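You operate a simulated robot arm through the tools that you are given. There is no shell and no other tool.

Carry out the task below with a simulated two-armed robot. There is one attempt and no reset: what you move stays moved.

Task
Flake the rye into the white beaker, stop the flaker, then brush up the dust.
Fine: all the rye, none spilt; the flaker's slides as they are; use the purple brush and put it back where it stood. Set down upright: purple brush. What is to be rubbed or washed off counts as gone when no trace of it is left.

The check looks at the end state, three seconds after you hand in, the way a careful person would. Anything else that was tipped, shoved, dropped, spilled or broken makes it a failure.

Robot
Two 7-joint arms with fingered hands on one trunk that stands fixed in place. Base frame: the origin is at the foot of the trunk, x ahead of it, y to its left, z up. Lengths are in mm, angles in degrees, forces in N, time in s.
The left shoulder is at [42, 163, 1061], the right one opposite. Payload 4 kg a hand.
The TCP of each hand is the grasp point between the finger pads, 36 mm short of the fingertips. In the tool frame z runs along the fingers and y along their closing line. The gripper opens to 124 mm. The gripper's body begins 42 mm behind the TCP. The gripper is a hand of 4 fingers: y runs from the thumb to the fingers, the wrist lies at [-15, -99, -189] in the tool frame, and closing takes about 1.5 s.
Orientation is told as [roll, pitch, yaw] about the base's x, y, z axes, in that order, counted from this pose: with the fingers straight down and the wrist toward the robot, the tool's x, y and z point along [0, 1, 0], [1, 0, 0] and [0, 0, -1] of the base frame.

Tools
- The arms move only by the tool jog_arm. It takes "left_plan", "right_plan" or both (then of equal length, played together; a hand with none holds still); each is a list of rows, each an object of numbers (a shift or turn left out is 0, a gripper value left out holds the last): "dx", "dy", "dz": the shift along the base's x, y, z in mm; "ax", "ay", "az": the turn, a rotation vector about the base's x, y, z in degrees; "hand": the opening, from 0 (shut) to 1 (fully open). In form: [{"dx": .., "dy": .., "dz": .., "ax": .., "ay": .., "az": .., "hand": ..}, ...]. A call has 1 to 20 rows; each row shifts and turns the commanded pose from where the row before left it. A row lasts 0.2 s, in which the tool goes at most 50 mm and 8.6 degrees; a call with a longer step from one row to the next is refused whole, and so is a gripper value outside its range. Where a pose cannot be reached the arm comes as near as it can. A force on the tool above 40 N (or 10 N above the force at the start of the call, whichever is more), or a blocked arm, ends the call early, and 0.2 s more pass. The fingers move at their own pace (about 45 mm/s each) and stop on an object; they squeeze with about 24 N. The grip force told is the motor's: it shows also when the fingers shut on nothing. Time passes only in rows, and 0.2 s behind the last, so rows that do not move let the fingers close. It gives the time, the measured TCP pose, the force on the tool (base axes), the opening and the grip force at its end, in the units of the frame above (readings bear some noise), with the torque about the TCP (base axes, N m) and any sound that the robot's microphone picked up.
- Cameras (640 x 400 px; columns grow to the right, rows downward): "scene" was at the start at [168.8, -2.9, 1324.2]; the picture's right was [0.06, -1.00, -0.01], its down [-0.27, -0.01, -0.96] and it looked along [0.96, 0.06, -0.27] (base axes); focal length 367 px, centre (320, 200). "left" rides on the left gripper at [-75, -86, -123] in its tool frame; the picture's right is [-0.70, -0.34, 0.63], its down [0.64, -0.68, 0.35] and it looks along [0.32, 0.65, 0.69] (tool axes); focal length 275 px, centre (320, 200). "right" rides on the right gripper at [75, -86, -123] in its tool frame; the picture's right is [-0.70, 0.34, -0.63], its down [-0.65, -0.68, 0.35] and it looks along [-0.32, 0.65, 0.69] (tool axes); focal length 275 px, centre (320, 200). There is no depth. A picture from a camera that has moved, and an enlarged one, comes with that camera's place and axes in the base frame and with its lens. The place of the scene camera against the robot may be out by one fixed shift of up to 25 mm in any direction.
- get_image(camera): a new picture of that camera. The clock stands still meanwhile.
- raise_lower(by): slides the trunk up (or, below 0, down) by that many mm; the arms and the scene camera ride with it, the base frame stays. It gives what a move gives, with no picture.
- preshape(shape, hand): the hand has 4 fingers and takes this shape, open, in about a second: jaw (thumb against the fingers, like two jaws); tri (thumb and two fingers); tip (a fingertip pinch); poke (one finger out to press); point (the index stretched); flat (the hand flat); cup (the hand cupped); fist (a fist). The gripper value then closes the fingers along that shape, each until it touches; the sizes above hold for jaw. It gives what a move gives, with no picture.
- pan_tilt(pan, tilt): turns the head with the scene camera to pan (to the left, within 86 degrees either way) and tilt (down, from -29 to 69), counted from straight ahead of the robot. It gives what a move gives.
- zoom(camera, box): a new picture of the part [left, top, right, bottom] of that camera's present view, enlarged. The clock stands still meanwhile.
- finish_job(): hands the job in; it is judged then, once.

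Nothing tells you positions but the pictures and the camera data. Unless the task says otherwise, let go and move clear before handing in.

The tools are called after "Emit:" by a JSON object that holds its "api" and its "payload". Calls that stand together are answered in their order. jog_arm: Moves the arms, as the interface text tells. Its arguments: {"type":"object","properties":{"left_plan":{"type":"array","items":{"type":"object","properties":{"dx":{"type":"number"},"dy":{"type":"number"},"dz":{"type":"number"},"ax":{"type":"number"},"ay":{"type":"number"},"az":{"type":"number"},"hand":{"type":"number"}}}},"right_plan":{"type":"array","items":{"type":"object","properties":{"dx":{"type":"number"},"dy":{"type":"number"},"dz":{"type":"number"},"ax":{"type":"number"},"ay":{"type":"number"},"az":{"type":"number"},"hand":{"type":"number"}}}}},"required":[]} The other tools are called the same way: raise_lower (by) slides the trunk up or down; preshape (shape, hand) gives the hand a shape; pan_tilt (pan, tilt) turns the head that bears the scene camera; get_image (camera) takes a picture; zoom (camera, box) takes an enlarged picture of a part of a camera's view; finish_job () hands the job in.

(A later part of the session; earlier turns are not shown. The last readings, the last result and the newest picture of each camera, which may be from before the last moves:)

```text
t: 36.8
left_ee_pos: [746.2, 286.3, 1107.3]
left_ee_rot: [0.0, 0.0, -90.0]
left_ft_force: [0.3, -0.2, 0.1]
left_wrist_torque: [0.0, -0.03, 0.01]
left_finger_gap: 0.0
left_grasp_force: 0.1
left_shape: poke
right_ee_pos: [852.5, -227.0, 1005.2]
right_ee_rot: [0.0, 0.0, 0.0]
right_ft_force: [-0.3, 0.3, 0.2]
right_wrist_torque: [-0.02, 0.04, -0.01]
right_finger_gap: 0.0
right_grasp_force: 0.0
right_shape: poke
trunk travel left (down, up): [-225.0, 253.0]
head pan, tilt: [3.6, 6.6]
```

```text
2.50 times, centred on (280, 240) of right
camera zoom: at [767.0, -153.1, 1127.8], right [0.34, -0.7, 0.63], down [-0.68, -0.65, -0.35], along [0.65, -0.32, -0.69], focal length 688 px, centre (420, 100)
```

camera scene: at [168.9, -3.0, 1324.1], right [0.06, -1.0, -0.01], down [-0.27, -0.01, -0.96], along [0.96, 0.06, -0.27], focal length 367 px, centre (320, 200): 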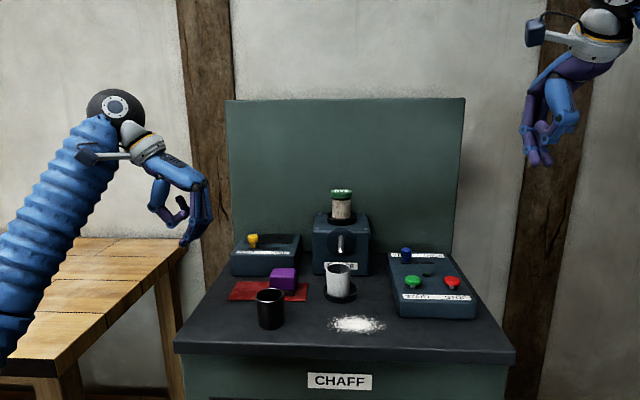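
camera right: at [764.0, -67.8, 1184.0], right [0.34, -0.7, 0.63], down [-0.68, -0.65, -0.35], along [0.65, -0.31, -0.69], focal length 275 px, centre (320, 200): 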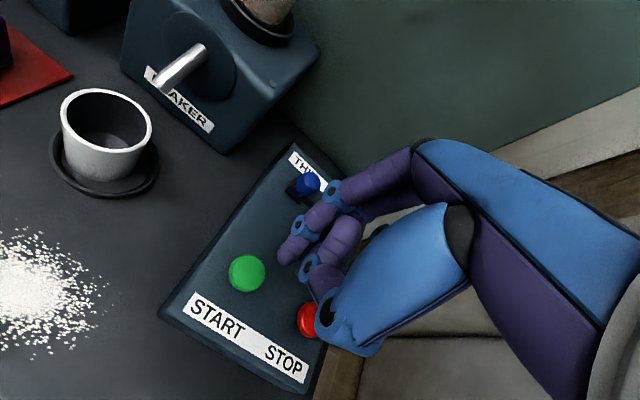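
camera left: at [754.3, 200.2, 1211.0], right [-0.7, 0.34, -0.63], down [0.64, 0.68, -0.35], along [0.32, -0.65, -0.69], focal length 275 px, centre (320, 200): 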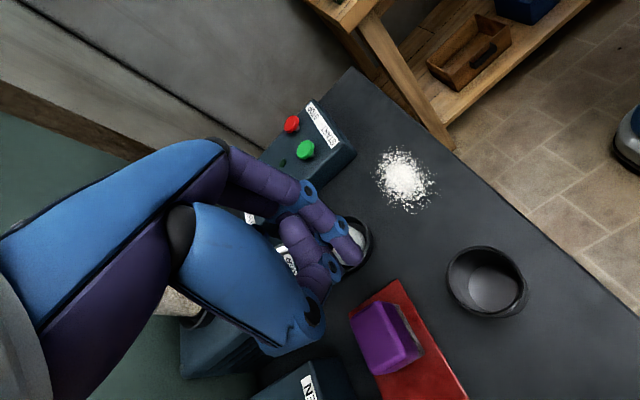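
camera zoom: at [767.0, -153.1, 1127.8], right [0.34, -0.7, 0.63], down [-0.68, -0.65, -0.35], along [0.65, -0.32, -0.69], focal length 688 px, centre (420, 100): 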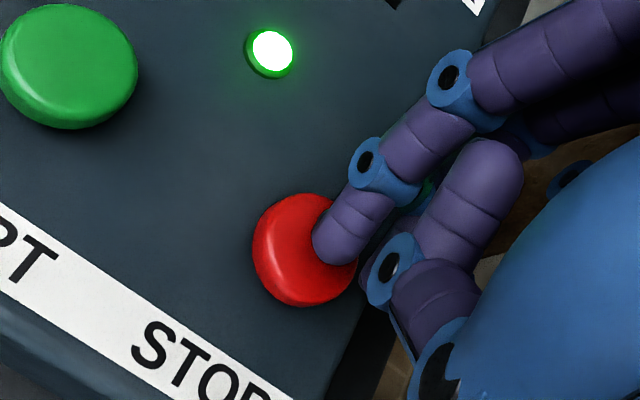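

A pale mark has appeared in the left box's window. I'll look at it.

Emit:
{"api": "zoom", "payload": {"camera": "scene", "box": [225, 220, 315, 290]}}

Emit:
{"api": "get_image", "payload": {"camera": "left"}}

```text
5.71 times, centred on (270, 255) of scene
camera zoom: at [168.9, -2.9, 1324.1], right [0.06, -1.0, -0.01], down [-0.27, -0.01, -0.96], along [0.96, 0.06, -0.27], focal length 2095 px, centre (606, -114)
```

zoom: 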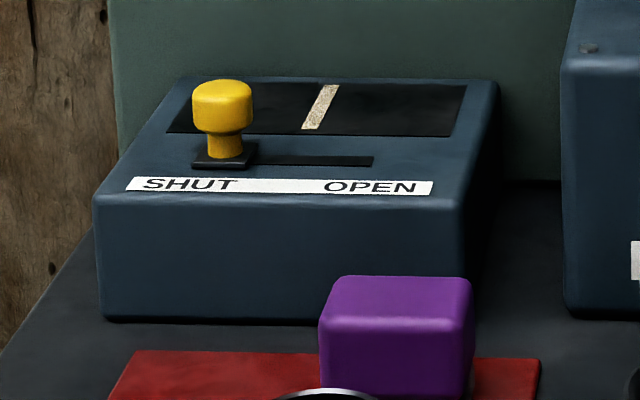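

```text
taken
camera left: at [673.2, 372.6, 1230.2], right [-0.7, 0.34, -0.63], down [0.64, 0.68, -0.35], along [0.32, -0.65, -0.69], focal length 275 px, centre (320, 200)
```

left: 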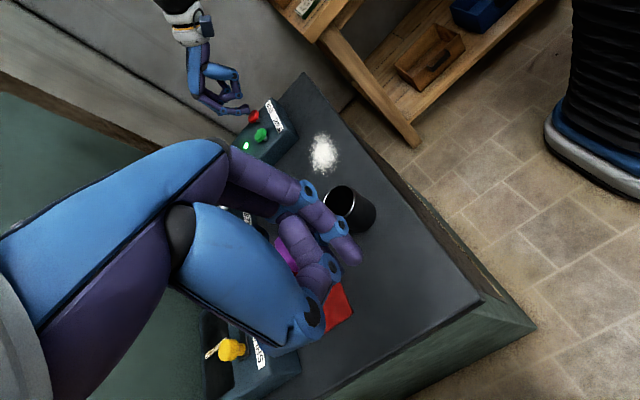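

The window seems to be just a sight-glass showing flow, so I'll leave it alone and keep waiting for the jar to empty.

Emit:
{"api": "jog_arm", "payload": {"right_plan": [{}, {}, {}, {}, {}, {}, {}, {}, {}, {}]}}

Emit:
{"api": "zoom", "payload": {"camera": "scene", "box": [225, 180, 385, 310]}}

Emit:
{"api": "zoom", "payload": {"camera": "scene", "box": [310, 180, 370, 220]}}

```text
t: 39.0
left_ee_pos: [747.5, 287.2, 1107.2]
left_ee_rot: [0.1, 0.0, -90.0]
left_ft_force: [0.4, 0.2, 0.3]
left_wrist_torque: [0.0, 0.02, 0.01]
left_finger_gap: 0.3
left_grasp_force: 0.0
left_shape: poke
right_ee_pos: [852.7, -227.5, 1005.0]
right_ee_rot: [0.0, 0.1, 0.0]
right_ft_force: [0.3, 0.1, 0.6]
right_wrist_torque: [0.0, -0.02, 0.0]
right_finger_gap: 0.0
right_grasp_force: 0.1
right_shape: poke
trunk travel left (down, up): [-225.0, 253.0]
head pan, tilt: [3.6, 6.6]
```

```text
3.08 times, centred on (305, 245) of scene
camera zoom: at [168.9, -2.9, 1324.1], right [0.06, -1.0, -0.01], down [-0.27, -0.01, -0.96], along [0.96, 0.06, -0.27], focal length 1128 px, centre (366, 62)
```

zoom: 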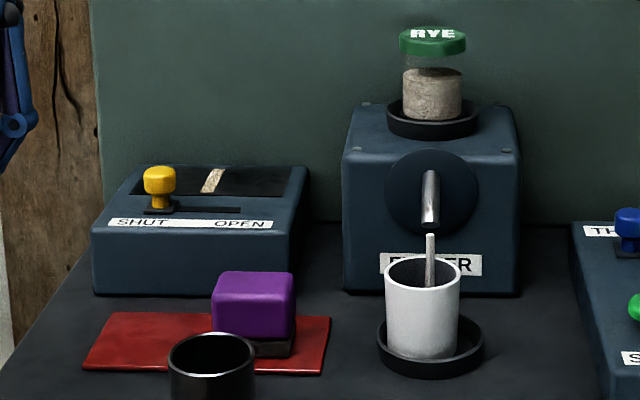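

```text
10.00 times, centred on (340, 200) of scene
camera zoom: at [168.9, -2.9, 1324.1], right [0.06, -1.0, -0.01], down [-0.27, -0.01, -0.96], along [0.96, 0.06, -0.27], focal length 3667 px, centre (120, 200)
```

zoom: 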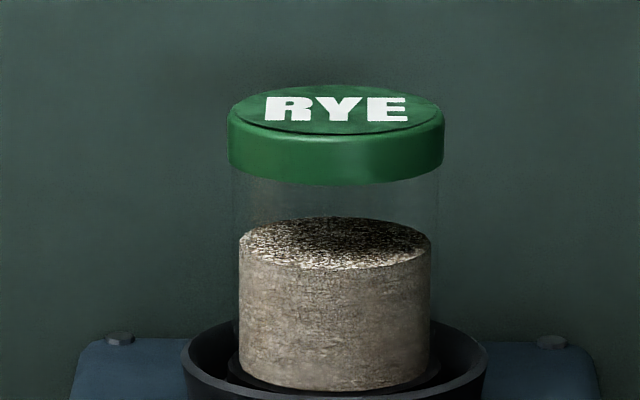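

Emit:
{"api": "jog_arm", "payload": {"right_plan": [{}, {}, {}, {}, {}, {}, {}, {}, {}, {}, {}, {}, {}, {}, {}, {}, {}, {}, {}, {}]}}

Emit:
{"api": "zoom", "payload": {"camera": "scene", "box": [225, 180, 385, 310]}}

Emit:
{"api": "zoom", "payload": {"camera": "scene", "box": [310, 240, 370, 310]}}

```text
t: 43.2
left_ee_pos: [747.4, 286.7, 1107.0]
left_ee_rot: [-0.1, 0.0, -90.0]
left_ft_force: [1.2, -0.1, -0.2]
left_wrist_torque: [0.02, 0.01, 0.02]
left_finger_gap: 0.1
left_grasp_force: 0.1
left_shape: poke
right_ee_pos: [851.8, -227.9, 1005.0]
right_ee_rot: [0.0, 0.1, 0.0]
right_ft_force: [-0.2, 0.9, 0.2]
right_wrist_torque: [0.01, 0.01, -0.01]
right_finger_gap: 0.0
right_grasp_force: 0.1
right_shape: poke
trunk travel left (down, up): [-225.0, 253.0]
head pan, tilt: [3.6, 6.6]
```

```text
3.08 times, centred on (305, 245) of scene
camera zoom: at [168.9, -2.9, 1324.1], right [0.06, -1.0, -0.01], down [-0.27, -0.01, -0.96], along [0.96, 0.06, -0.27], focal length 1128 px, centre (366, 62)
```

zoom: 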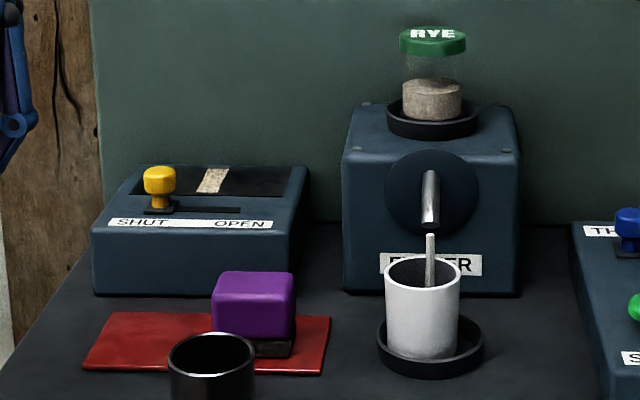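

```text
5.71 times, centred on (340, 275) of scene
camera zoom: at [168.9, -2.9, 1324.1], right [0.06, -1.0, -0.01], down [-0.27, -0.01, -0.96], along [0.96, 0.06, -0.27], focal length 2095 px, centre (206, -229)
```

zoom: 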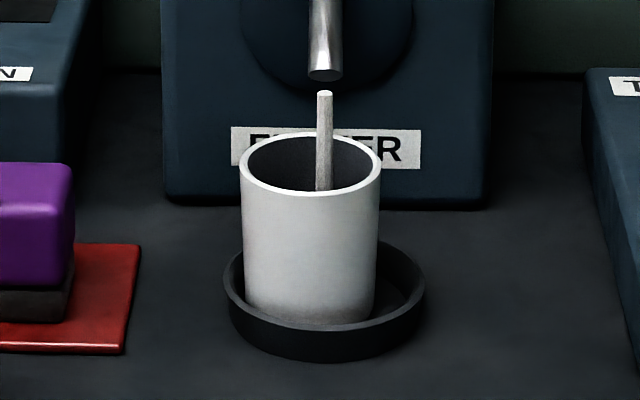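

Emit:
{"api": "jog_arm", "payload": {"right_plan": [{}, {}, {}, {}, {}, {}, {}, {}, {}, {}, {}, {}, {}, {}, {}, {}, {}, {}, {}, {}]}}

Emit:
{"api": "zoom", "payload": {"camera": "scene", "box": [225, 180, 385, 310]}}

Emit:
{"api": "zoom", "payload": {"camera": "scene", "box": [225, 220, 315, 290]}}

```text
t: 47.4
left_ee_pos: [748.3, 285.8, 1107.0]
left_ee_rot: [0.0, 0.0, -90.0]
left_ft_force: [-0.1, -0.1, 0.5]
left_wrist_torque: [0.03, -0.02, 0.0]
left_finger_gap: 0.0
left_grasp_force: 0.1
left_shape: poke
right_ee_pos: [852.2, -226.3, 1004.6]
right_ee_rot: [0.0, -0.1, 0.0]
right_ft_force: [-0.4, 0.4, 1.0]
right_wrist_torque: [0.01, 0.04, 0.0]
right_finger_gap: 0.0
right_grasp_force: 0.0
right_shape: poke
trunk travel left (down, up): [-225.0, 253.0]
head pan, tilt: [3.6, 6.6]
```

```text
3.08 times, centred on (305, 245) of scene
camera zoom: at [168.9, -2.9, 1324.1], right [0.06, -1.0, -0.01], down [-0.27, -0.01, -0.96], along [0.96, 0.06, -0.27], focal length 1128 px, centre (366, 62)
```

zoom: 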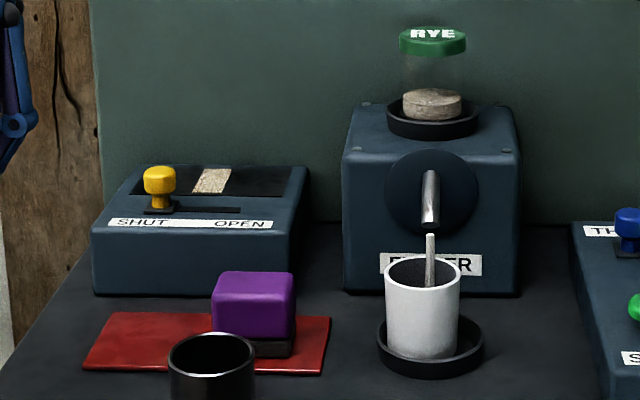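

```text
5.71 times, centred on (270, 255) of scene
camera zoom: at [168.9, -2.9, 1324.1], right [0.06, -1.0, -0.01], down [-0.27, -0.01, -0.96], along [0.96, 0.06, -0.27], focal length 2095 px, centre (606, -114)
```

zoom: 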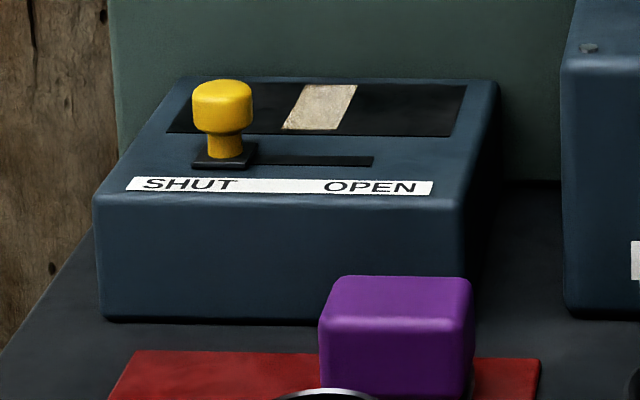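

Emit:
{"api": "jog_arm", "payload": {"right_plan": [{}, {}, {}, {}, {}, {}, {}, {}, {}, {}, {}, {}, {}, {}, {}]}}

Emit:
{"api": "zoom", "payload": {"camera": "scene", "box": [225, 180, 385, 310]}}

Emit:
{"api": "zoom", "payload": {"camera": "scene", "box": [310, 180, 370, 220]}}

```text
t: 50.6
left_ee_pos: [747.5, 287.8, 1106.8]
left_ee_rot: [0.0, 0.0, -90.0]
left_ft_force: [0.6, 0.0, -0.5]
left_wrist_torque: [0.04, 0.01, 0.0]
left_finger_gap: 0.0
left_grasp_force: 0.1
left_shape: poke
right_ee_pos: [851.5, -225.9, 1005.4]
right_ee_rot: [0.0, 0.0, 0.1]
right_ft_force: [0.5, 0.4, 0.3]
right_wrist_torque: [0.03, 0.01, -0.02]
right_finger_gap: 0.2
right_grasp_force: 0.1
right_shape: poke
trunk travel left (down, up): [-225.0, 253.0]
head pan, tilt: [3.6, 6.6]
```

```text
3.08 times, centred on (305, 245) of scene
camera zoom: at [168.9, -2.9, 1324.1], right [0.06, -1.0, -0.01], down [-0.27, -0.01, -0.96], along [0.96, 0.06, -0.27], focal length 1128 px, centre (366, 62)
```

zoom: 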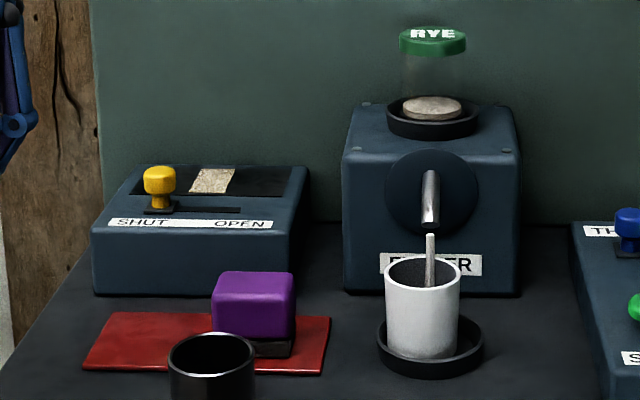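

```text
10.00 times, centred on (340, 200) of scene
camera zoom: at [168.9, -2.9, 1324.1], right [0.06, -1.0, -0.01], down [-0.27, -0.01, -0.96], along [0.96, 0.06, -0.27], focal length 3667 px, centre (120, 200)
```

zoom: 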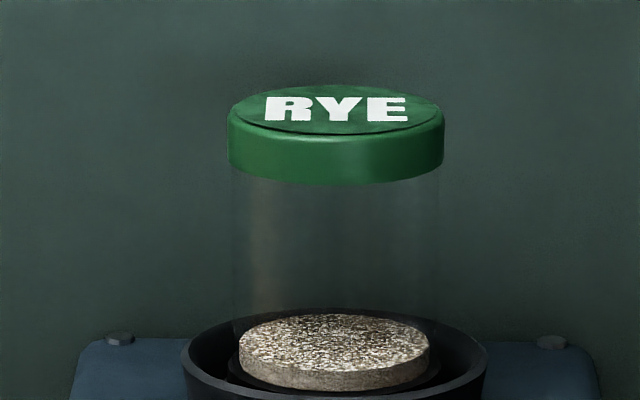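

Emit:
{"api": "jog_arm", "payload": {"right_plan": [{}, {}, {}, {}, {}, {}, {}, {}, {}]}}

Emit:
{"api": "zoom", "payload": {"camera": "scene", "box": [225, 180, 385, 310]}}

Emit:
{"api": "zoom", "payload": {"camera": "scene", "box": [310, 180, 370, 220]}}

```text
t: 52.6
left_ee_pos: [748.4, 285.9, 1107.0]
left_ee_rot: [0.0, 0.1, -90.0]
left_ft_force: [0.8, -0.6, -0.7]
left_wrist_torque: [0.01, -0.01, -0.02]
left_finger_gap: 0.0
left_grasp_force: 0.1
left_shape: poke
right_ee_pos: [851.7, -226.6, 1005.4]
right_ee_rot: [0.0, 0.0, 0.0]
right_ft_force: [-0.1, 0.6, -1.3]
right_wrist_torque: [0.01, 0.0, 0.01]
right_finger_gap: 0.0
right_grasp_force: 0.0
right_shape: poke
trunk travel left (down, up): [-225.0, 253.0]
head pan, tilt: [3.6, 6.6]
```

```text
3.08 times, centred on (305, 245) of scene
camera zoom: at [168.9, -2.9, 1324.1], right [0.06, -1.0, -0.01], down [-0.27, -0.01, -0.96], along [0.96, 0.06, -0.27], focal length 1128 px, centre (366, 62)
```

zoom: 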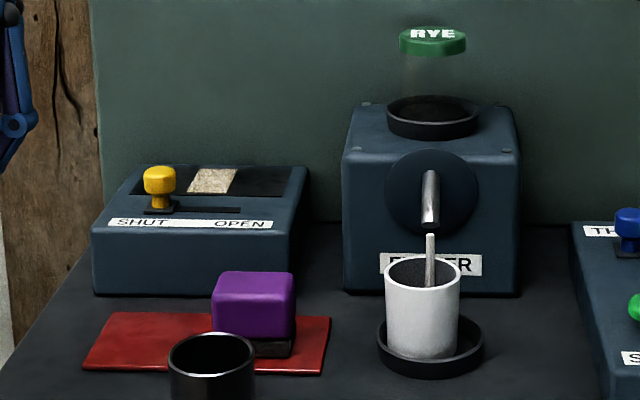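

```text
10.00 times, centred on (340, 200) of scene
camera zoom: at [168.9, -2.9, 1324.1], right [0.06, -1.0, -0.01], down [-0.27, -0.01, -0.96], along [0.96, 0.06, -0.27], focal length 3667 px, centre (120, 200)
```

zoom: 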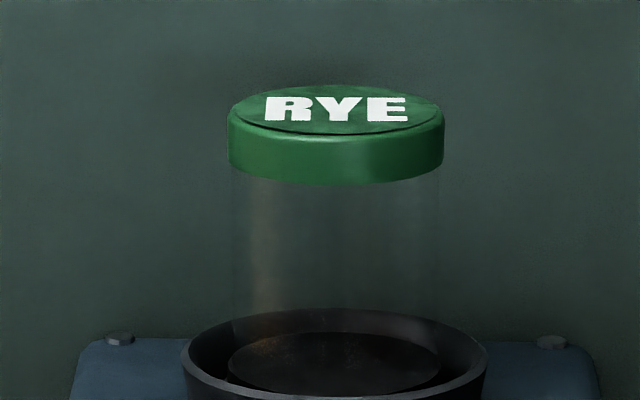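

The jar is empty but the stream is still running. I'll wait until it ends.

Emit:
{"api": "jog_arm", "payload": {"right_plan": [{}, {}, {}, {}, {}]}}

Emit:
{"api": "zoom", "payload": {"camera": "scene", "box": [300, 180, 480, 310]}}

```text
t: 53.8
left_ee_pos: [747.0, 286.5, 1107.2]
left_ee_rot: [-0.1, 0.0, -90.1]
left_ft_force: [-0.6, -0.9, 0.7]
left_wrist_torque: [0.04, 0.01, -0.01]
left_finger_gap: 0.2
left_grasp_force: 0.2
left_shape: poke
right_ee_pos: [851.2, -227.0, 1004.9]
right_ee_rot: [0.0, 0.0, 0.0]
right_ft_force: [-0.2, 0.1, 0.0]
right_wrist_torque: [0.02, 0.0, 0.02]
right_finger_gap: 0.0
right_grasp_force: 0.1
right_shape: poke
trunk travel left (down, up): [-225.0, 253.0]
head pan, tilt: [3.6, 6.6]
```

```text
3.08 times, centred on (390, 245) of scene
camera zoom: at [168.9, -2.9, 1324.1], right [0.06, -1.0, -0.01], down [-0.27, -0.01, -0.96], along [0.96, 0.06, -0.27], focal length 1128 px, centre (105, 62)
```

zoom: 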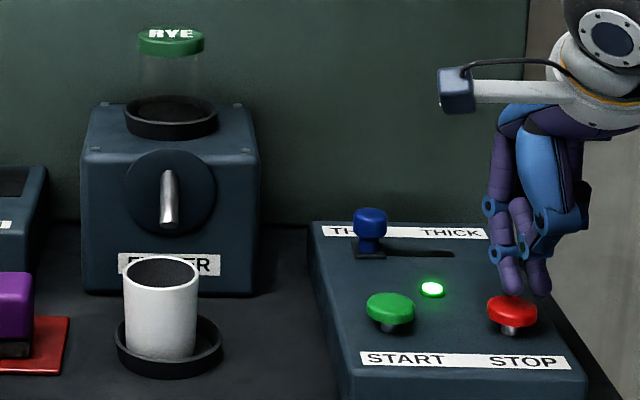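

The stream has ended and the flakes are in the beaker. I'll press STOP.

Emit:
{"api": "jog_arm", "payload": {"right_plan": [{"dz": -6}, {"dz": -4}, {"dz": -2}, {"dz": -2}, {"dz": -1}]}}

Emit:
{"api": "zoom", "payload": {"camera": "scene", "box": [300, 180, 480, 310]}}

Emit:
{"api": "zoom", "payload": {"camera": "right", "box": [200, 160, 360, 320]}}

```text
t: 55.0
left_ee_pos: [746.8, 287.8, 1107.8]
left_ee_rot: [0.0, 0.0, -90.0]
left_ft_force: [0.2, 0.3, -0.4]
left_wrist_torque: [-0.02, 0.0, 0.04]
left_finger_gap: 0.0
left_grasp_force: 0.0
left_shape: poke
right_ee_pos: [852.2, -226.6, 992.1]
right_ee_rot: [0.0, -0.1, 0.0]
right_ft_force: [1.7, -1.5, 9.2]
right_wrist_torque: [0.0, -0.1, -0.01]
right_finger_gap: 0.1
right_grasp_force: 0.0
right_shape: poke
trunk travel left (down, up): [-225.0, 253.0]
head pan, tilt: [3.6, 6.6]
heard: click
```

```text
3.08 times, centred on (390, 245) of scene
camera zoom: at [168.3, -2.8, 1324.4], right [0.06, -1.0, -0.01], down [-0.27, -0.01, -0.96], along [0.96, 0.06, -0.27], focal length 1128 px, centre (105, 62)
```

zoom: 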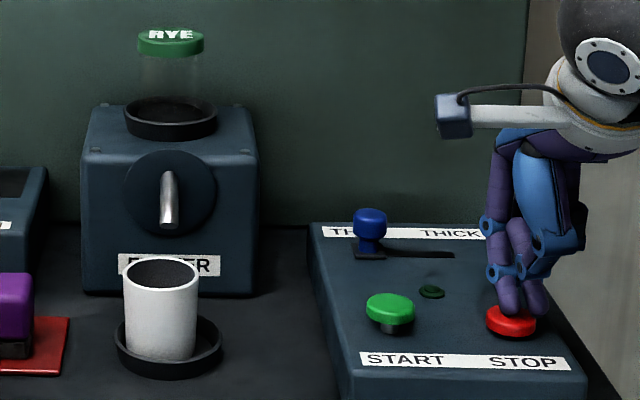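

```text
2.50 times, centred on (280, 240) of right
camera zoom: at [766.8, -152.7, 1113.8], right [0.34, -0.7, 0.63], down [-0.68, -0.64, -0.35], along [0.65, -0.32, -0.69], focal length 688 px, centre (420, 100)
```

zoom: 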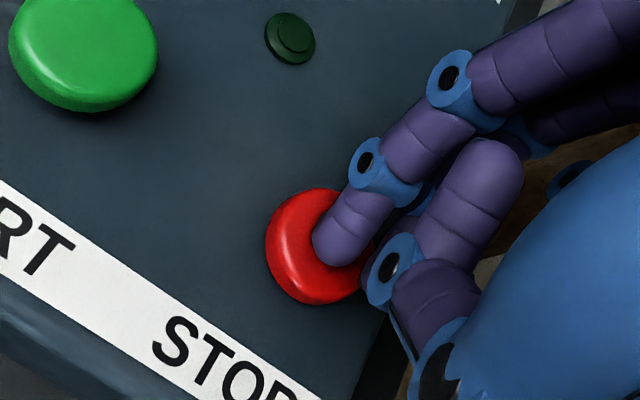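

It clicked and the lamp is off: the flaker has stopped. I'll raise the right hand and send it back, then bring the left hand over the brush in the jaw shape.

Emit:
{"api": "jog_arm", "payload": {"right_plan": [{"dz": 12}, {"dz": 30}, {"dx": -10, "dz": 40}, {"dx": -20, "dy": -10, "dz": 40}, {"dx": -25, "dy": -12, "dz": 40}, {"dx": -25, "dy": -15, "dz": 35}, {"dx": -25, "dy": -15, "dz": 25}, {"dx": -25, "dy": -10, "dz": 15}, {}]}}

Emit:
{"api": "preshape", "payload": {"shape": "jaw", "hand": "left"}}

Emit:
{"api": "jog_arm", "payload": {"left_plan": [{"dx": 10, "dy": -10, "az": 8.2, "hand": 0.75}, {"dx": 12, "dy": -14, "az": 8.2}, {"dx": 12, "dy": -14, "az": 8.2}, {"dx": 12, "dy": -14, "az": 8.2}, {"dx": 12, "dy": -14, "az": 8.2}, {"dx": 12, "dy": -14, "az": 8.2}, {"dx": 12, "dy": -14, "az": 8.2}, {"dx": 12, "dy": -14, "az": 8.2}, {"dx": 12, "dy": -14, "az": 8.2}, {"dx": 12, "dy": -14, "az": 8.1}, {"dx": 12, "dy": -14, "az": 8.1}, {"dz": -15}, {}]}}

Emit:
{"api": "get_image", "payload": {"camera": "left"}}

Emit:
{"api": "get_image", "payload": {"camera": "scene"}}

```text
t: 57.0
left_ee_pos: [747.9, 286.9, 1106.6]
left_ee_rot: [-0.1, 0.0, -89.9]
left_ft_force: [0.1, 0.0, -0.5]
left_wrist_torque: [-0.01, -0.02, -0.02]
left_finger_gap: 0.1
left_grasp_force: 0.1
left_shape: poke
right_ee_pos: [723.4, -286.8, 1224.7]
right_ee_rot: [0.0, 0.1, 0.0]
right_ft_force: [-0.2, 0.1, 0.2]
right_wrist_torque: [-0.01, 0.01, 0.03]
right_finger_gap: 0.2
right_grasp_force: 0.1
right_shape: poke
trunk travel left (down, up): [-225.0, 253.0]
head pan, tilt: [3.6, 6.6]
```

```text
t: 57.9
left_ee_pos: [746.9, 286.0, 1107.0]
left_ee_rot: [0.0, 0.0, -90.1]
left_ft_force: [0.2, 0.4, 0.2]
left_wrist_torque: [-0.04, -0.03, 0.0]
left_finger_gap: 124.0
left_grasp_force: 0.0
left_shape: jaw
right_ee_pos: [723.6, -287.4, 1224.1]
right_ee_rot: [0.0, 0.1, 0.0]
right_ft_force: [0.3, 0.8, 0.2]
right_wrist_torque: [-0.01, 0.02, 0.0]
right_finger_gap: 0.2
right_grasp_force: 0.1
right_shape: poke
trunk travel left (down, up): [-225.0, 253.0]
head pan, tilt: [3.6, 6.6]
```

```text
t: 60.7
left_ee_pos: [878.4, 133.3, 1092.6]
left_ee_rot: [-0.1, 0.0, 0.1]
left_ft_force: [0.1, -0.2, -0.2]
left_wrist_torque: [0.02, 0.03, 0.01]
left_finger_gap: 93.2
left_grasp_force: 0.0
left_shape: jaw
right_ee_pos: [723.1, -287.9, 1226.4]
right_ee_rot: [0.0, 0.0, 0.0]
right_ft_force: [-0.5, 0.8, -0.1]
right_wrist_torque: [-0.01, 0.0, -0.02]
right_finger_gap: 0.0
right_grasp_force: 0.0
right_shape: poke
trunk travel left (down, up): [-225.0, 253.0]
head pan, tilt: [3.6, 6.6]
```

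```text
taken
camera left: at [793.7, 58.8, 1216.1], right [-0.34, -0.7, -0.63], down [-0.68, 0.64, -0.35], along [0.65, 0.32, -0.69], focal length 275 px, centre (320, 200)
```

left: 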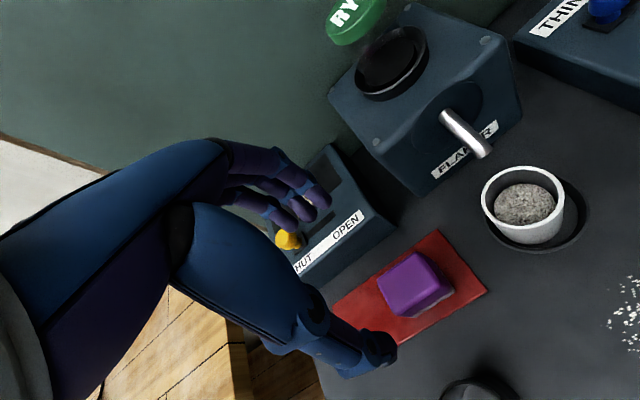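

```text
taken
camera scene: at [168.6, -3.5, 1324.2], right [0.06, -1.0, -0.01], down [-0.27, -0.01, -0.96], along [0.96, 0.06, -0.27], focal length 367 px, centre (320, 200)
```

scene: 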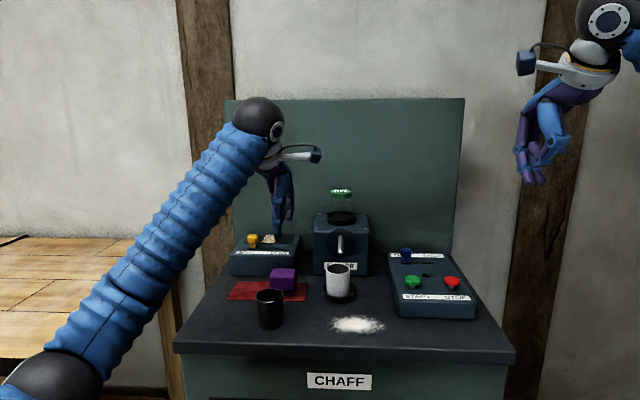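

The flakes are all in the beaker. I'll measure the brush and check around the beaker for spills.

Emit:
{"api": "zoom", "payload": {"camera": "left", "box": [320, 210, 500, 360]}}

Emit:
{"api": "zoom", "payload": {"camera": "left", "box": [440, 100, 640, 280]}}

Emit:
{"api": "zoom", "payload": {"camera": "scene", "box": [225, 250, 325, 310]}}

```text
2.67 times, centred on (410, 285) of left
camera zoom: at [793.7, 58.8, 1216.1], right [-0.34, -0.7, -0.63], down [-0.68, 0.64, -0.35], along [0.65, 0.32, -0.69], focal length 734 px, centre (80, -27)
```

zoom: 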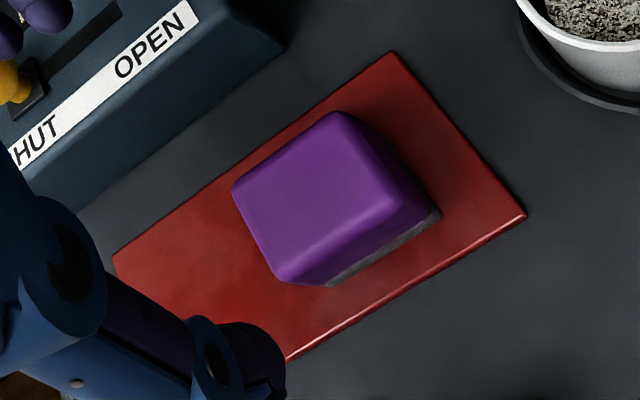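

```text
2.22 times, centred on (540, 190) of left
camera zoom: at [793.7, 58.8, 1216.1], right [-0.34, -0.7, -0.63], down [-0.68, 0.64, -0.35], along [0.65, 0.32, -0.69], focal length 612 px, centre (-169, 222)
```

zoom: 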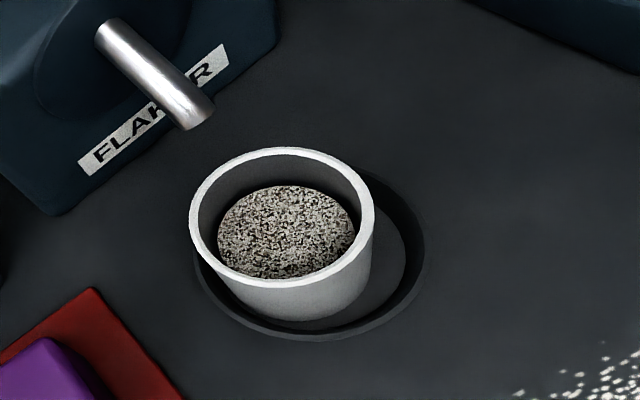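

```text
6.40 times, centred on (275, 280) of scene
camera zoom: at [168.6, -3.5, 1324.2], right [0.06, -1.0, -0.01], down [-0.27, -0.01, -0.96], along [0.96, 0.06, -0.27], focal length 2347 px, centre (608, -312)
```

zoom: 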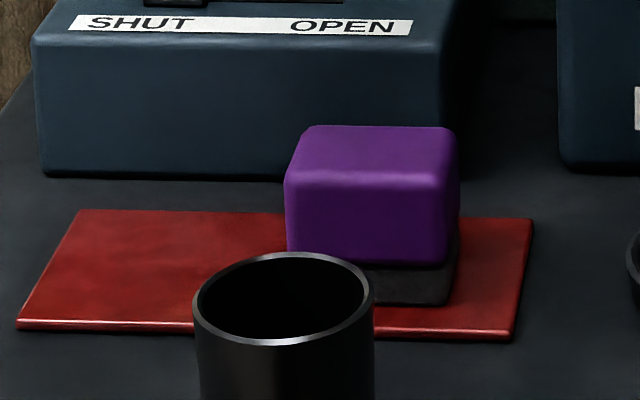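

No spill around the beaker. The brush centre is about (886, 137), 59 wide in y. Fingers behind it would come close to the left console, so I'll turn the hand -90° and grip it on its left and right sides.

Emit:
{"api": "jog_arm", "payload": {"left_plan": [{"dy": 1.5, "az": -8.2, "hand": 0.75}, {"dy": 1.5, "az": -8.2}, {"dy": 1.5, "az": -8.2}, {"dy": 1.5, "az": -8.2}, {"dy": 1.5, "az": -8.2}, {"dy": 1.5, "az": -8.2}, {"dy": 1, "az": -8.2}, {"dy": 1, "az": -8.2}, {"dy": 1, "az": -8.2}, {"dy": 1, "az": -8.1}, {"dy": 0, "az": -8.1}, {}]}}

Emit:
{"api": "get_image", "payload": {"camera": "left"}}

Emit:
{"api": "zoom", "payload": {"camera": "scene", "box": [220, 170, 380, 310]}}

```text
t: 63.3
left_ee_pos: [879.0, 148.6, 1092.4]
left_ee_rot: [0.0, -0.1, -90.1]
left_ft_force: [-0.1, -0.2, -0.2]
left_wrist_torque: [-0.03, 0.01, -0.02]
left_finger_gap: 92.9
left_grasp_force: 0.0
left_shape: jaw
right_ee_pos: [723.3, -286.7, 1224.5]
right_ee_rot: [0.0, 0.1, 0.0]
right_ft_force: [-0.1, -0.4, 0.2]
right_wrist_torque: [-0.03, 0.0, -0.01]
right_finger_gap: 0.0
right_grasp_force: 0.1
right_shape: poke
trunk travel left (down, up): [-225.0, 253.0]
head pan, tilt: [3.6, 6.6]
```

```text
taken
camera left: at [803.8, 234.8, 1215.9], right [-0.7, 0.34, -0.63], down [0.65, 0.68, -0.35], along [0.31, -0.65, -0.69], focal length 275 px, centre (320, 200)
```

left: 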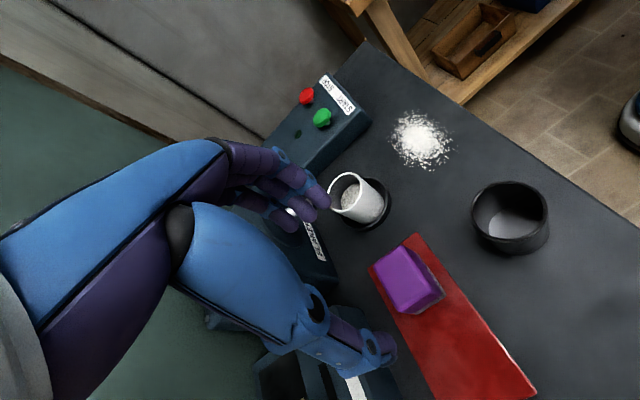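

```text
2.86 times, centred on (300, 240) of scene
camera zoom: at [168.8, -2.8, 1324.2], right [0.06, -1.0, -0.01], down [-0.27, -0.01, -0.96], along [0.96, 0.06, -0.27], focal length 1048 px, centre (377, 86)
```

zoom: 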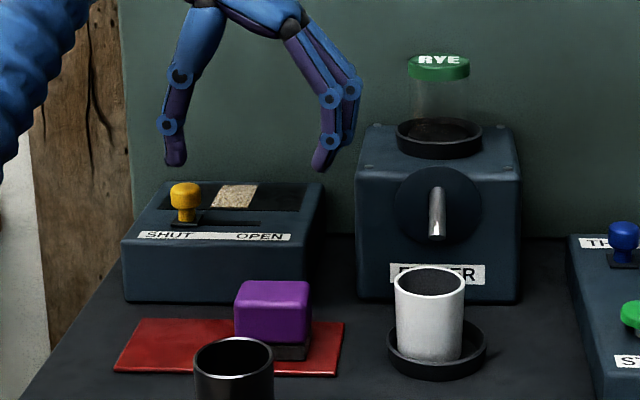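

Emit:
{"api": "zoom", "payload": {"camera": "left", "box": [340, 210, 480, 340]}}

```text
3.08 times, centred on (410, 275) of left
camera zoom: at [803.8, 234.8, 1215.9], right [-0.7, 0.34, -0.63], down [0.65, 0.68, -0.35], along [0.31, -0.65, -0.69], focal length 847 px, centre (43, -31)
```

zoom: 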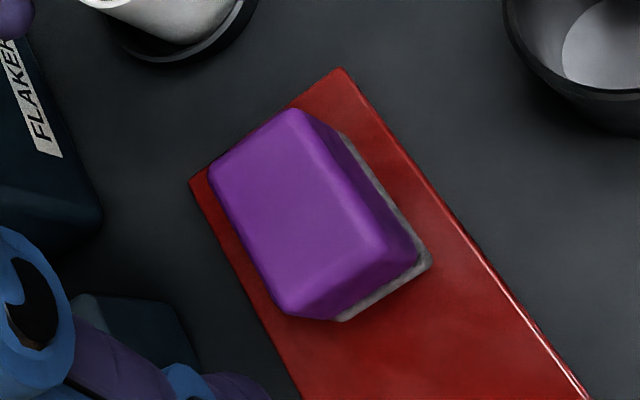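

The brush top centre is at (885, 137, 950). I'll descend in two stages.

Emit:
{"api": "jog_arm", "payload": {"left_plan": [{"dx": -2, "dz": -20}, {"dz": -25}, {"dz": -25}, {"dz": -22}, {"dz": -15}, {}]}}

Emit:
{"api": "zoom", "payload": {"camera": "left", "box": [250, 170, 450, 370]}}

Emit:
{"api": "zoom", "payload": {"camera": "scene", "box": [240, 210, 360, 310]}}

```text
t: 64.7
left_ee_pos: [875.8, 146.4, 986.3]
left_ee_rot: [0.0, 0.0, -89.9]
left_ft_force: [-0.6, -0.8, 0.9]
left_wrist_torque: [-0.01, 0.01, 0.01]
left_finger_gap: 93.3
left_grasp_force: 0.0
left_shape: jaw
right_ee_pos: [723.5, -287.5, 1224.6]
right_ee_rot: [0.1, 0.0, 0.0]
right_ft_force: [-1.2, 0.4, 0.9]
right_wrist_torque: [0.02, 0.03, 0.05]
right_finger_gap: 0.0
right_grasp_force: 0.0
right_shape: poke
trunk travel left (down, up): [-225.0, 253.0]
head pan, tilt: [3.6, 6.6]
```

```text
2.00 times, centred on (350, 270) of left
camera zoom: at [800.3, 232.8, 1109.6], right [-0.7, 0.34, -0.63], down [0.64, 0.68, -0.35], along [0.32, -0.65, -0.69], focal length 551 px, centre (260, 60)
```

zoom: 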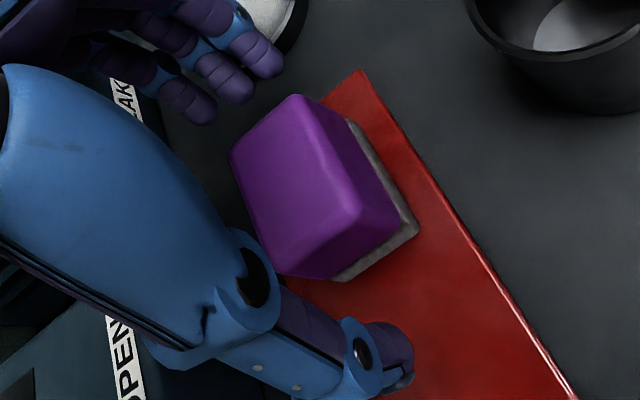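

```text
4.00 times, centred on (300, 260) of scene
camera zoom: at [168.8, -3.0, 1324.2], right [0.06, -1.0, -0.01], down [-0.27, -0.01, -0.96], along [0.96, 0.06, -0.27], focal length 1467 px, centre (400, -40)
```

zoom: 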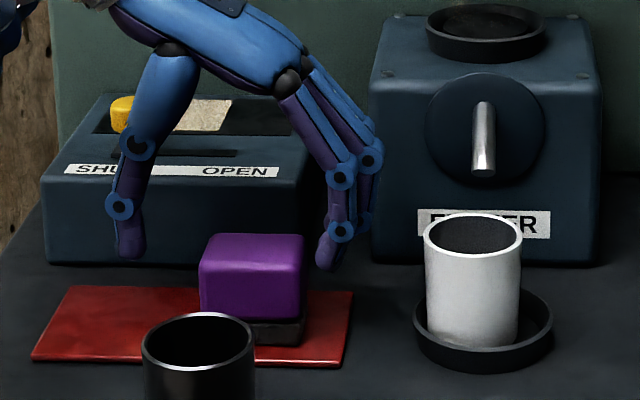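

Clear on both sides. I'll lower to grip height and close.

Emit:
{"api": "jog_arm", "payload": {"left_plan": [{"dz": -12}, {"dz": -12}, {"dz": -8}, {"dz": -3}, {}]}}

Emit:
{"api": "zoom", "payload": {"camera": "scene", "box": [240, 210, 360, 310]}}

Emit:
{"api": "zoom", "payload": {"camera": "left", "box": [250, 170, 450, 370]}}

```text
t: 65.9
left_ee_pos: [874.4, 148.3, 949.2]
left_ee_rot: [0.0, 0.1, -89.9]
left_ft_force: [0.0, 0.4, 0.2]
left_wrist_torque: [0.01, 0.02, -0.03]
left_finger_gap: 93.0
left_grasp_force: 0.0
left_shape: jaw
right_ee_pos: [723.6, -286.6, 1224.6]
right_ee_rot: [0.0, 0.0, 0.0]
right_ft_force: [0.3, -1.0, 0.2]
right_wrist_torque: [0.05, 0.01, 0.02]
right_finger_gap: 0.0
right_grasp_force: 0.1
right_shape: poke
trunk travel left (down, up): [-225.0, 253.0]
head pan, tilt: [3.6, 6.6]
```

```text
4.00 times, centred on (300, 260) of scene
camera zoom: at [168.9, -2.9, 1324.2], right [0.06, -1.0, -0.01], down [-0.27, -0.01, -0.96], along [0.96, 0.06, -0.27], focal length 1467 px, centre (400, -40)
```

zoom: 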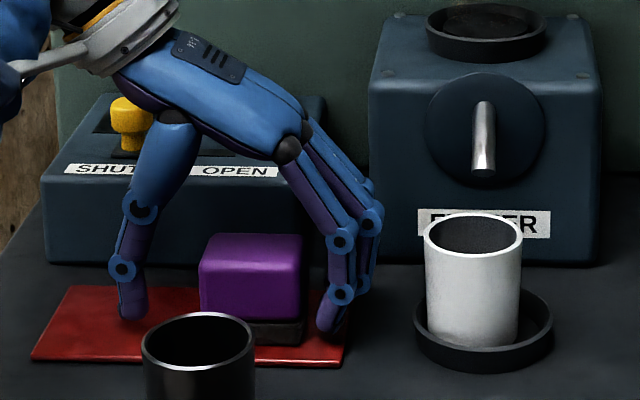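

```text
2.00 times, centred on (350, 270) of left
camera zoom: at [801.1, 233.9, 1072.4], right [-0.7, 0.34, -0.63], down [0.64, 0.68, -0.35], along [0.32, -0.65, -0.69], focal length 551 px, centre (260, 60)
```

zoom: 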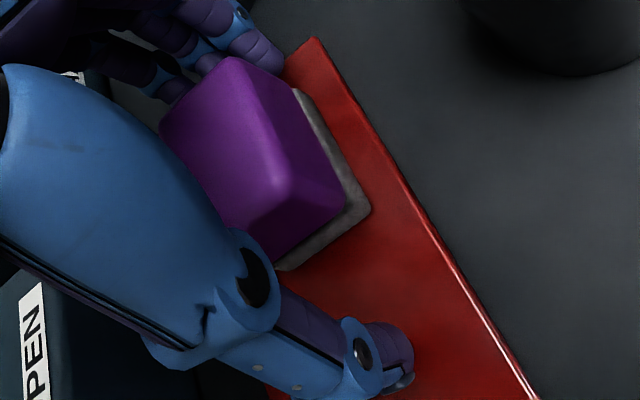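

Emit:
{"api": "jog_arm", "payload": {"left_plan": [{"hand": 0.5}, {"hand": 0.3}, {"hand": 0}, {}, {}, {}, {}, {}]}}

Emit:
{"api": "zoom", "payload": {"camera": "scene", "box": [240, 210, 360, 310]}}

Emit:
{"api": "zoom", "payload": {"camera": "left", "box": [250, 170, 450, 370]}}

```text
t: 67.7
left_ee_pos: [874.4, 148.3, 950.8]
left_ee_rot: [0.1, 0.0, -90.1]
left_ft_force: [1.3, 1.1, 10.6]
left_wrist_torque: [-0.34, -0.04, 0.02]
left_finger_gap: 66.3
left_grasp_force: 23.9
left_shape: jaw
right_ee_pos: [722.7, -286.7, 1224.6]
right_ee_rot: [0.0, -0.1, 0.1]
right_ft_force: [-0.4, -0.9, -0.3]
right_wrist_torque: [0.0, 0.0, -0.01]
right_finger_gap: 0.0
right_grasp_force: 0.1
right_shape: poke
trunk travel left (down, up): [-225.0, 253.0]
head pan, tilt: [3.6, 6.6]
```

```text
4.00 times, centred on (300, 260) of scene
camera zoom: at [168.1, -3.0, 1324.3], right [0.06, -1.0, -0.01], down [-0.27, -0.01, -0.96], along [0.96, 0.06, -0.27], focal length 1467 px, centre (400, -40)
```

zoom: 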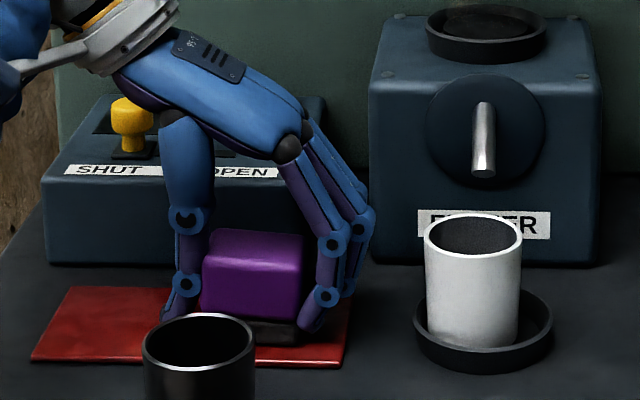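

```text
2.00 times, centred on (350, 270) of left
camera zoom: at [800.4, 233.9, 1073.5], right [-0.7, 0.34, -0.63], down [0.64, 0.68, -0.35], along [0.32, -0.65, -0.69], focal length 551 px, centre (260, 60)
```

zoom: 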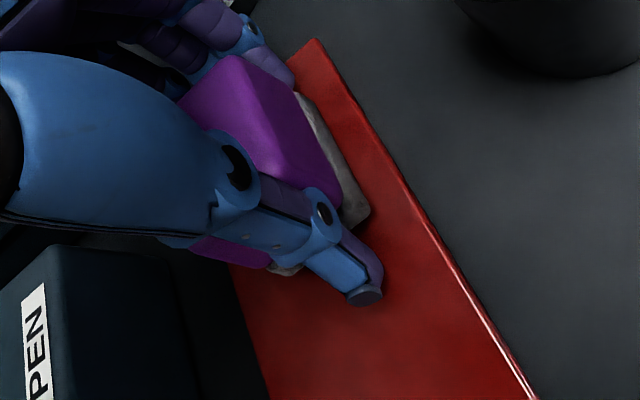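

Gripped; the brush tilted a few degrees as the beaker did. I'll lift and measure.

Emit:
{"api": "jog_arm", "payload": {"left_plan": [{"dz": 8}, {"dz": 15}, {"dz": 25}, {"dz": 22}, {}]}}

Emit:
{"api": "zoom", "payload": {"camera": "scene", "box": [250, 200, 340, 275]}}

Emit:
{"api": "zoom", "payload": {"camera": "left", "box": [250, 170, 450, 370]}}

Emit:
{"api": "get_image", "payload": {"camera": "right"}}

```text
t: 68.9
left_ee_pos: [876.0, 147.7, 1018.0]
left_ee_rot: [-0.1, 0.0, -90.0]
left_ft_force: [-0.6, 0.2, -0.7]
left_wrist_torque: [0.05, 0.0, 0.0]
left_finger_gap: 65.3
left_grasp_force: 24.4
left_shape: jaw
right_ee_pos: [723.3, -285.9, 1224.8]
right_ee_rot: [-0.1, 0.0, 0.0]
right_ft_force: [0.4, -0.1, 0.6]
right_wrist_torque: [0.02, -0.02, 0.0]
right_finger_gap: 0.0
right_grasp_force: 0.0
right_shape: poke
trunk travel left (down, up): [-225.0, 253.0]
head pan, tilt: [3.6, 6.6]
```

```text
5.33 times, centred on (295, 238) of scene
camera zoom: at [169.4, -2.9, 1324.0], right [0.06, -1.0, -0.01], down [-0.27, -0.01, -0.96], along [0.96, 0.06, -0.27], focal length 1956 px, centre (453, 0)
```

zoom: 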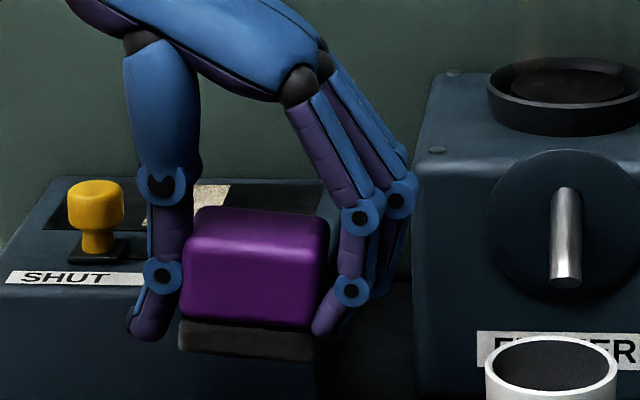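

```text
2.00 times, centred on (350, 270) of left
camera zoom: at [801.5, 233.5, 1140.8], right [-0.7, 0.34, -0.63], down [0.64, 0.68, -0.35], along [0.32, -0.65, -0.69], focal length 551 px, centre (260, 60)
```

zoom: 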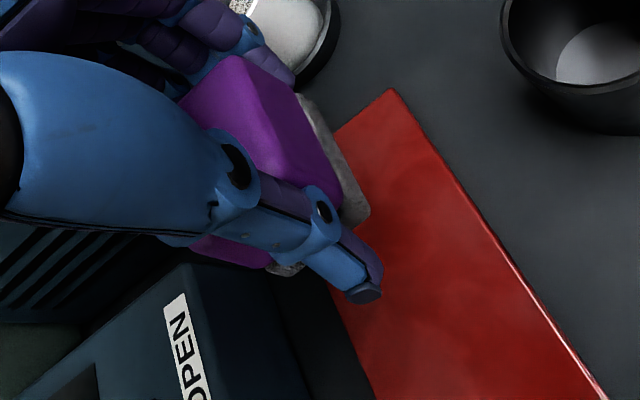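

```text
taken
camera right: at [638.8, -212.9, 1347.1], right [0.34, -0.7, 0.63], down [-0.68, -0.65, -0.35], along [0.65, -0.32, -0.69], focal length 275 px, centre (320, 200)
```

right: 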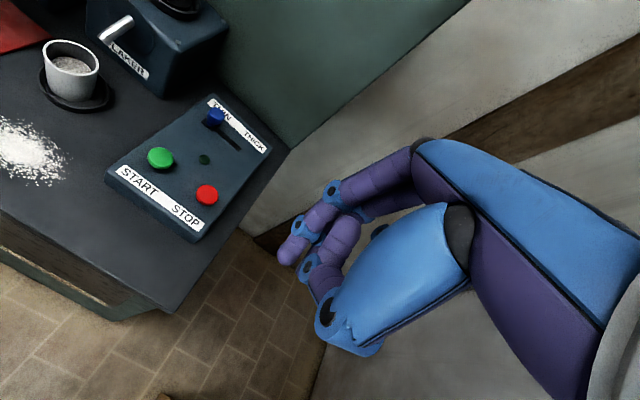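

The brush is tilted about 4° (left side up), and the thumb tip is close to the bristle plane. I'll take out half the tilt, move it over the dust, and check its height from the camera views before touching down.

Emit:
{"api": "jog_arm", "payload": {"left_plan": [{"dz": 18, "ax": -2}, {"dx": -15, "dy": -5}, {"dx": -20, "dy": -15}, {"dx": -20, "dy": -20}, {"dx": -15, "dy": -25}, {"dx": -10, "dy": -20}, {"dx": -5, "dy": -12}, {}]}}

Emit:
{"api": "get_image", "payload": {"camera": "left"}}

Emit:
{"api": "zoom", "payload": {"camera": "scene", "box": [280, 210, 420, 350]}}

Emit:
{"api": "zoom", "payload": {"camera": "right", "box": [0, 40, 160, 240]}}

```text
t: 70.7
left_ee_pos: [791.2, 51.8, 1037.3]
left_ee_rot: [0.0, -2.0, -89.8]
left_ft_force: [0.4, -0.4, -1.5]
left_wrist_torque: [0.02, -0.04, -0.03]
left_finger_gap: 65.3
left_grasp_force: 24.0
left_shape: jaw
right_ee_pos: [723.0, -287.9, 1225.5]
right_ee_rot: [0.0, 0.1, -0.1]
right_ft_force: [0.5, 0.6, -0.8]
right_wrist_torque: [0.02, -0.04, -0.02]
right_finger_gap: 0.3
right_grasp_force: 0.1
right_shape: poke
trunk travel left (down, up): [-225.0, 253.0]
head pan, tilt: [3.6, 6.6]
```

```text
taken
camera left: at [716.6, 141.4, 1157.5], right [-0.7, 0.31, -0.64], down [0.64, 0.67, -0.37], along [0.32, -0.67, -0.67], focal length 275 px, centre (320, 200)
```

left: 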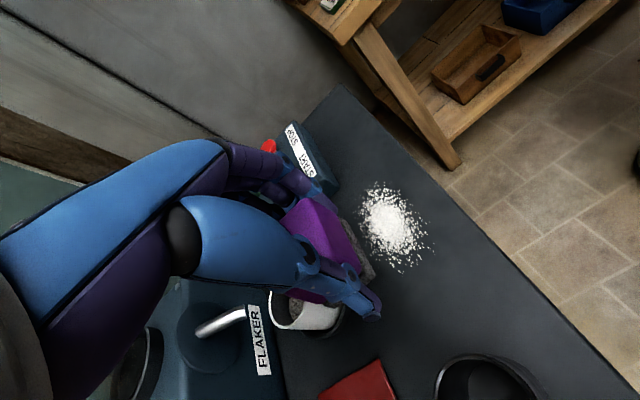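

```text
2.86 times, centred on (350, 280) of scene
camera zoom: at [168.9, -2.9, 1324.1], right [0.06, -1.0, -0.01], down [-0.27, -0.01, -0.96], along [0.96, 0.06, -0.27], focal length 1048 px, centre (234, -29)
```

zoom: 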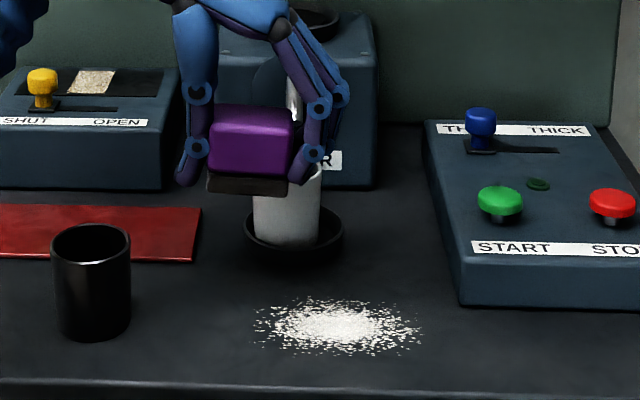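

```text
2.00 times, centred on (80, 140) of right
camera zoom: at [638.3, -213.0, 1347.5], right [0.34, -0.7, 0.63], down [-0.68, -0.65, -0.35], along [0.65, -0.32, -0.69], focal length 551 px, centre (800, 320)
```

zoom: 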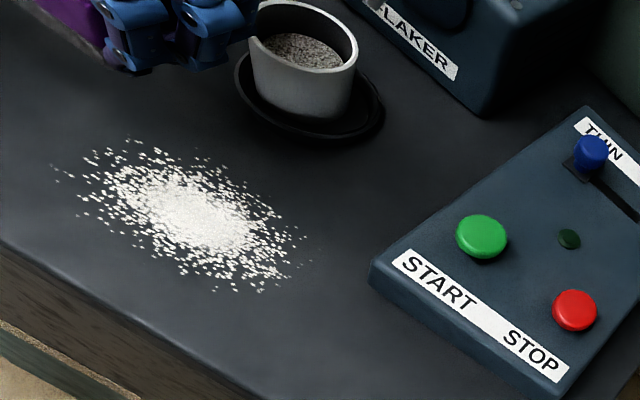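

The dust spans about x 735–812, y -80–33. I'll lower the brush next to its left edge and look at thumb and bristle clearance.

Emit:
{"api": "jog_arm", "payload": {"left_plan": [{"dz": -25}, {"dz": -25}, {"dz": -22}, {"dz": -8}, {}]}}

Emit:
{"api": "zoom", "payload": {"camera": "scene", "box": [290, 260, 390, 340]}}

Emit:
{"api": "zoom", "payload": {"camera": "right", "box": [0, 40, 120, 180]}}

Emit:
{"api": "get_image", "payload": {"camera": "left"}}

```text
t: 71.9
left_ee_pos: [790.7, 49.4, 958.8]
left_ee_rot: [0.0, -2.0, -90.0]
left_ft_force: [0.1, 0.7, -0.7]
left_wrist_torque: [0.04, 0.02, -0.01]
left_finger_gap: 65.5
left_grasp_force: 24.2
left_shape: jaw
right_ee_pos: [724.0, -287.2, 1224.3]
right_ee_rot: [0.0, 0.0, -0.1]
right_ft_force: [-0.5, 0.6, 0.3]
right_wrist_torque: [0.01, 0.02, 0.0]
right_finger_gap: 0.0
right_grasp_force: 0.0
right_shape: poke
trunk travel left (down, up): [-225.0, 253.0]
head pan, tilt: [3.6, 6.6]
```

```text
5.00 times, centred on (340, 300) of scene
camera zoom: at [168.9, -3.0, 1324.2], right [0.06, -1.0, -0.01], down [-0.27, -0.01, -0.96], along [0.96, 0.06, -0.27], focal length 1833 px, centre (220, -300)
```

zoom: 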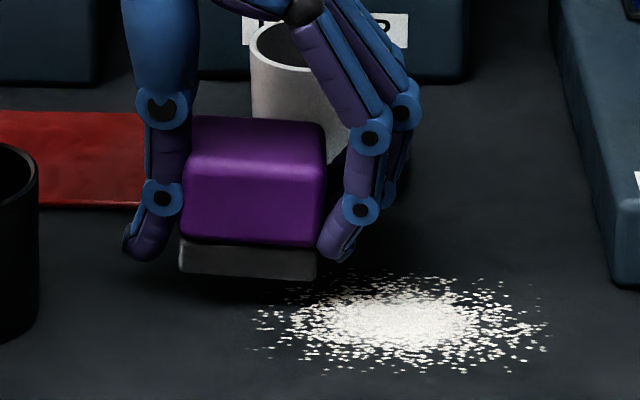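

```text
2.86 times, centred on (60, 110) of right
camera zoom: at [638.4, -213.0, 1347.5], right [0.34, -0.7, 0.63], down [-0.68, -0.65, -0.35], along [0.65, -0.31, -0.69], focal length 786 px, centre (1063, 457)
```

zoom: 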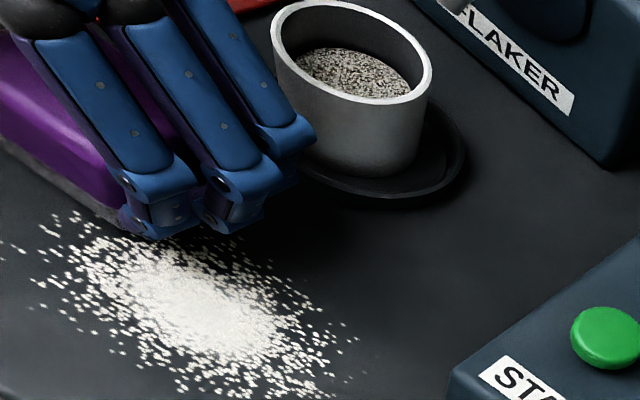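

```text
taken
camera left: at [716.1, 139.9, 1078.6], right [-0.7, 0.31, -0.65], down [0.64, 0.67, -0.37], along [0.32, -0.67, -0.67], focal length 275 px, centre (320, 200)
```

left: 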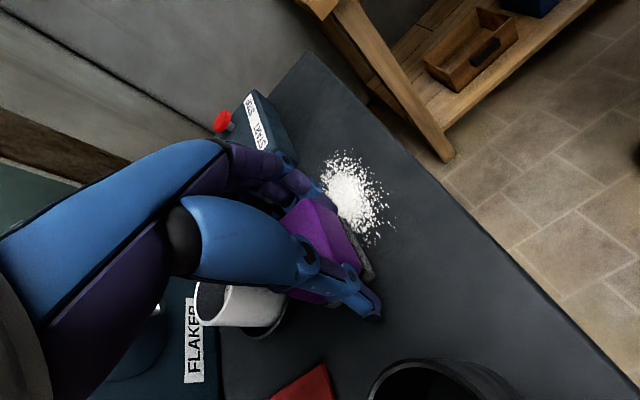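

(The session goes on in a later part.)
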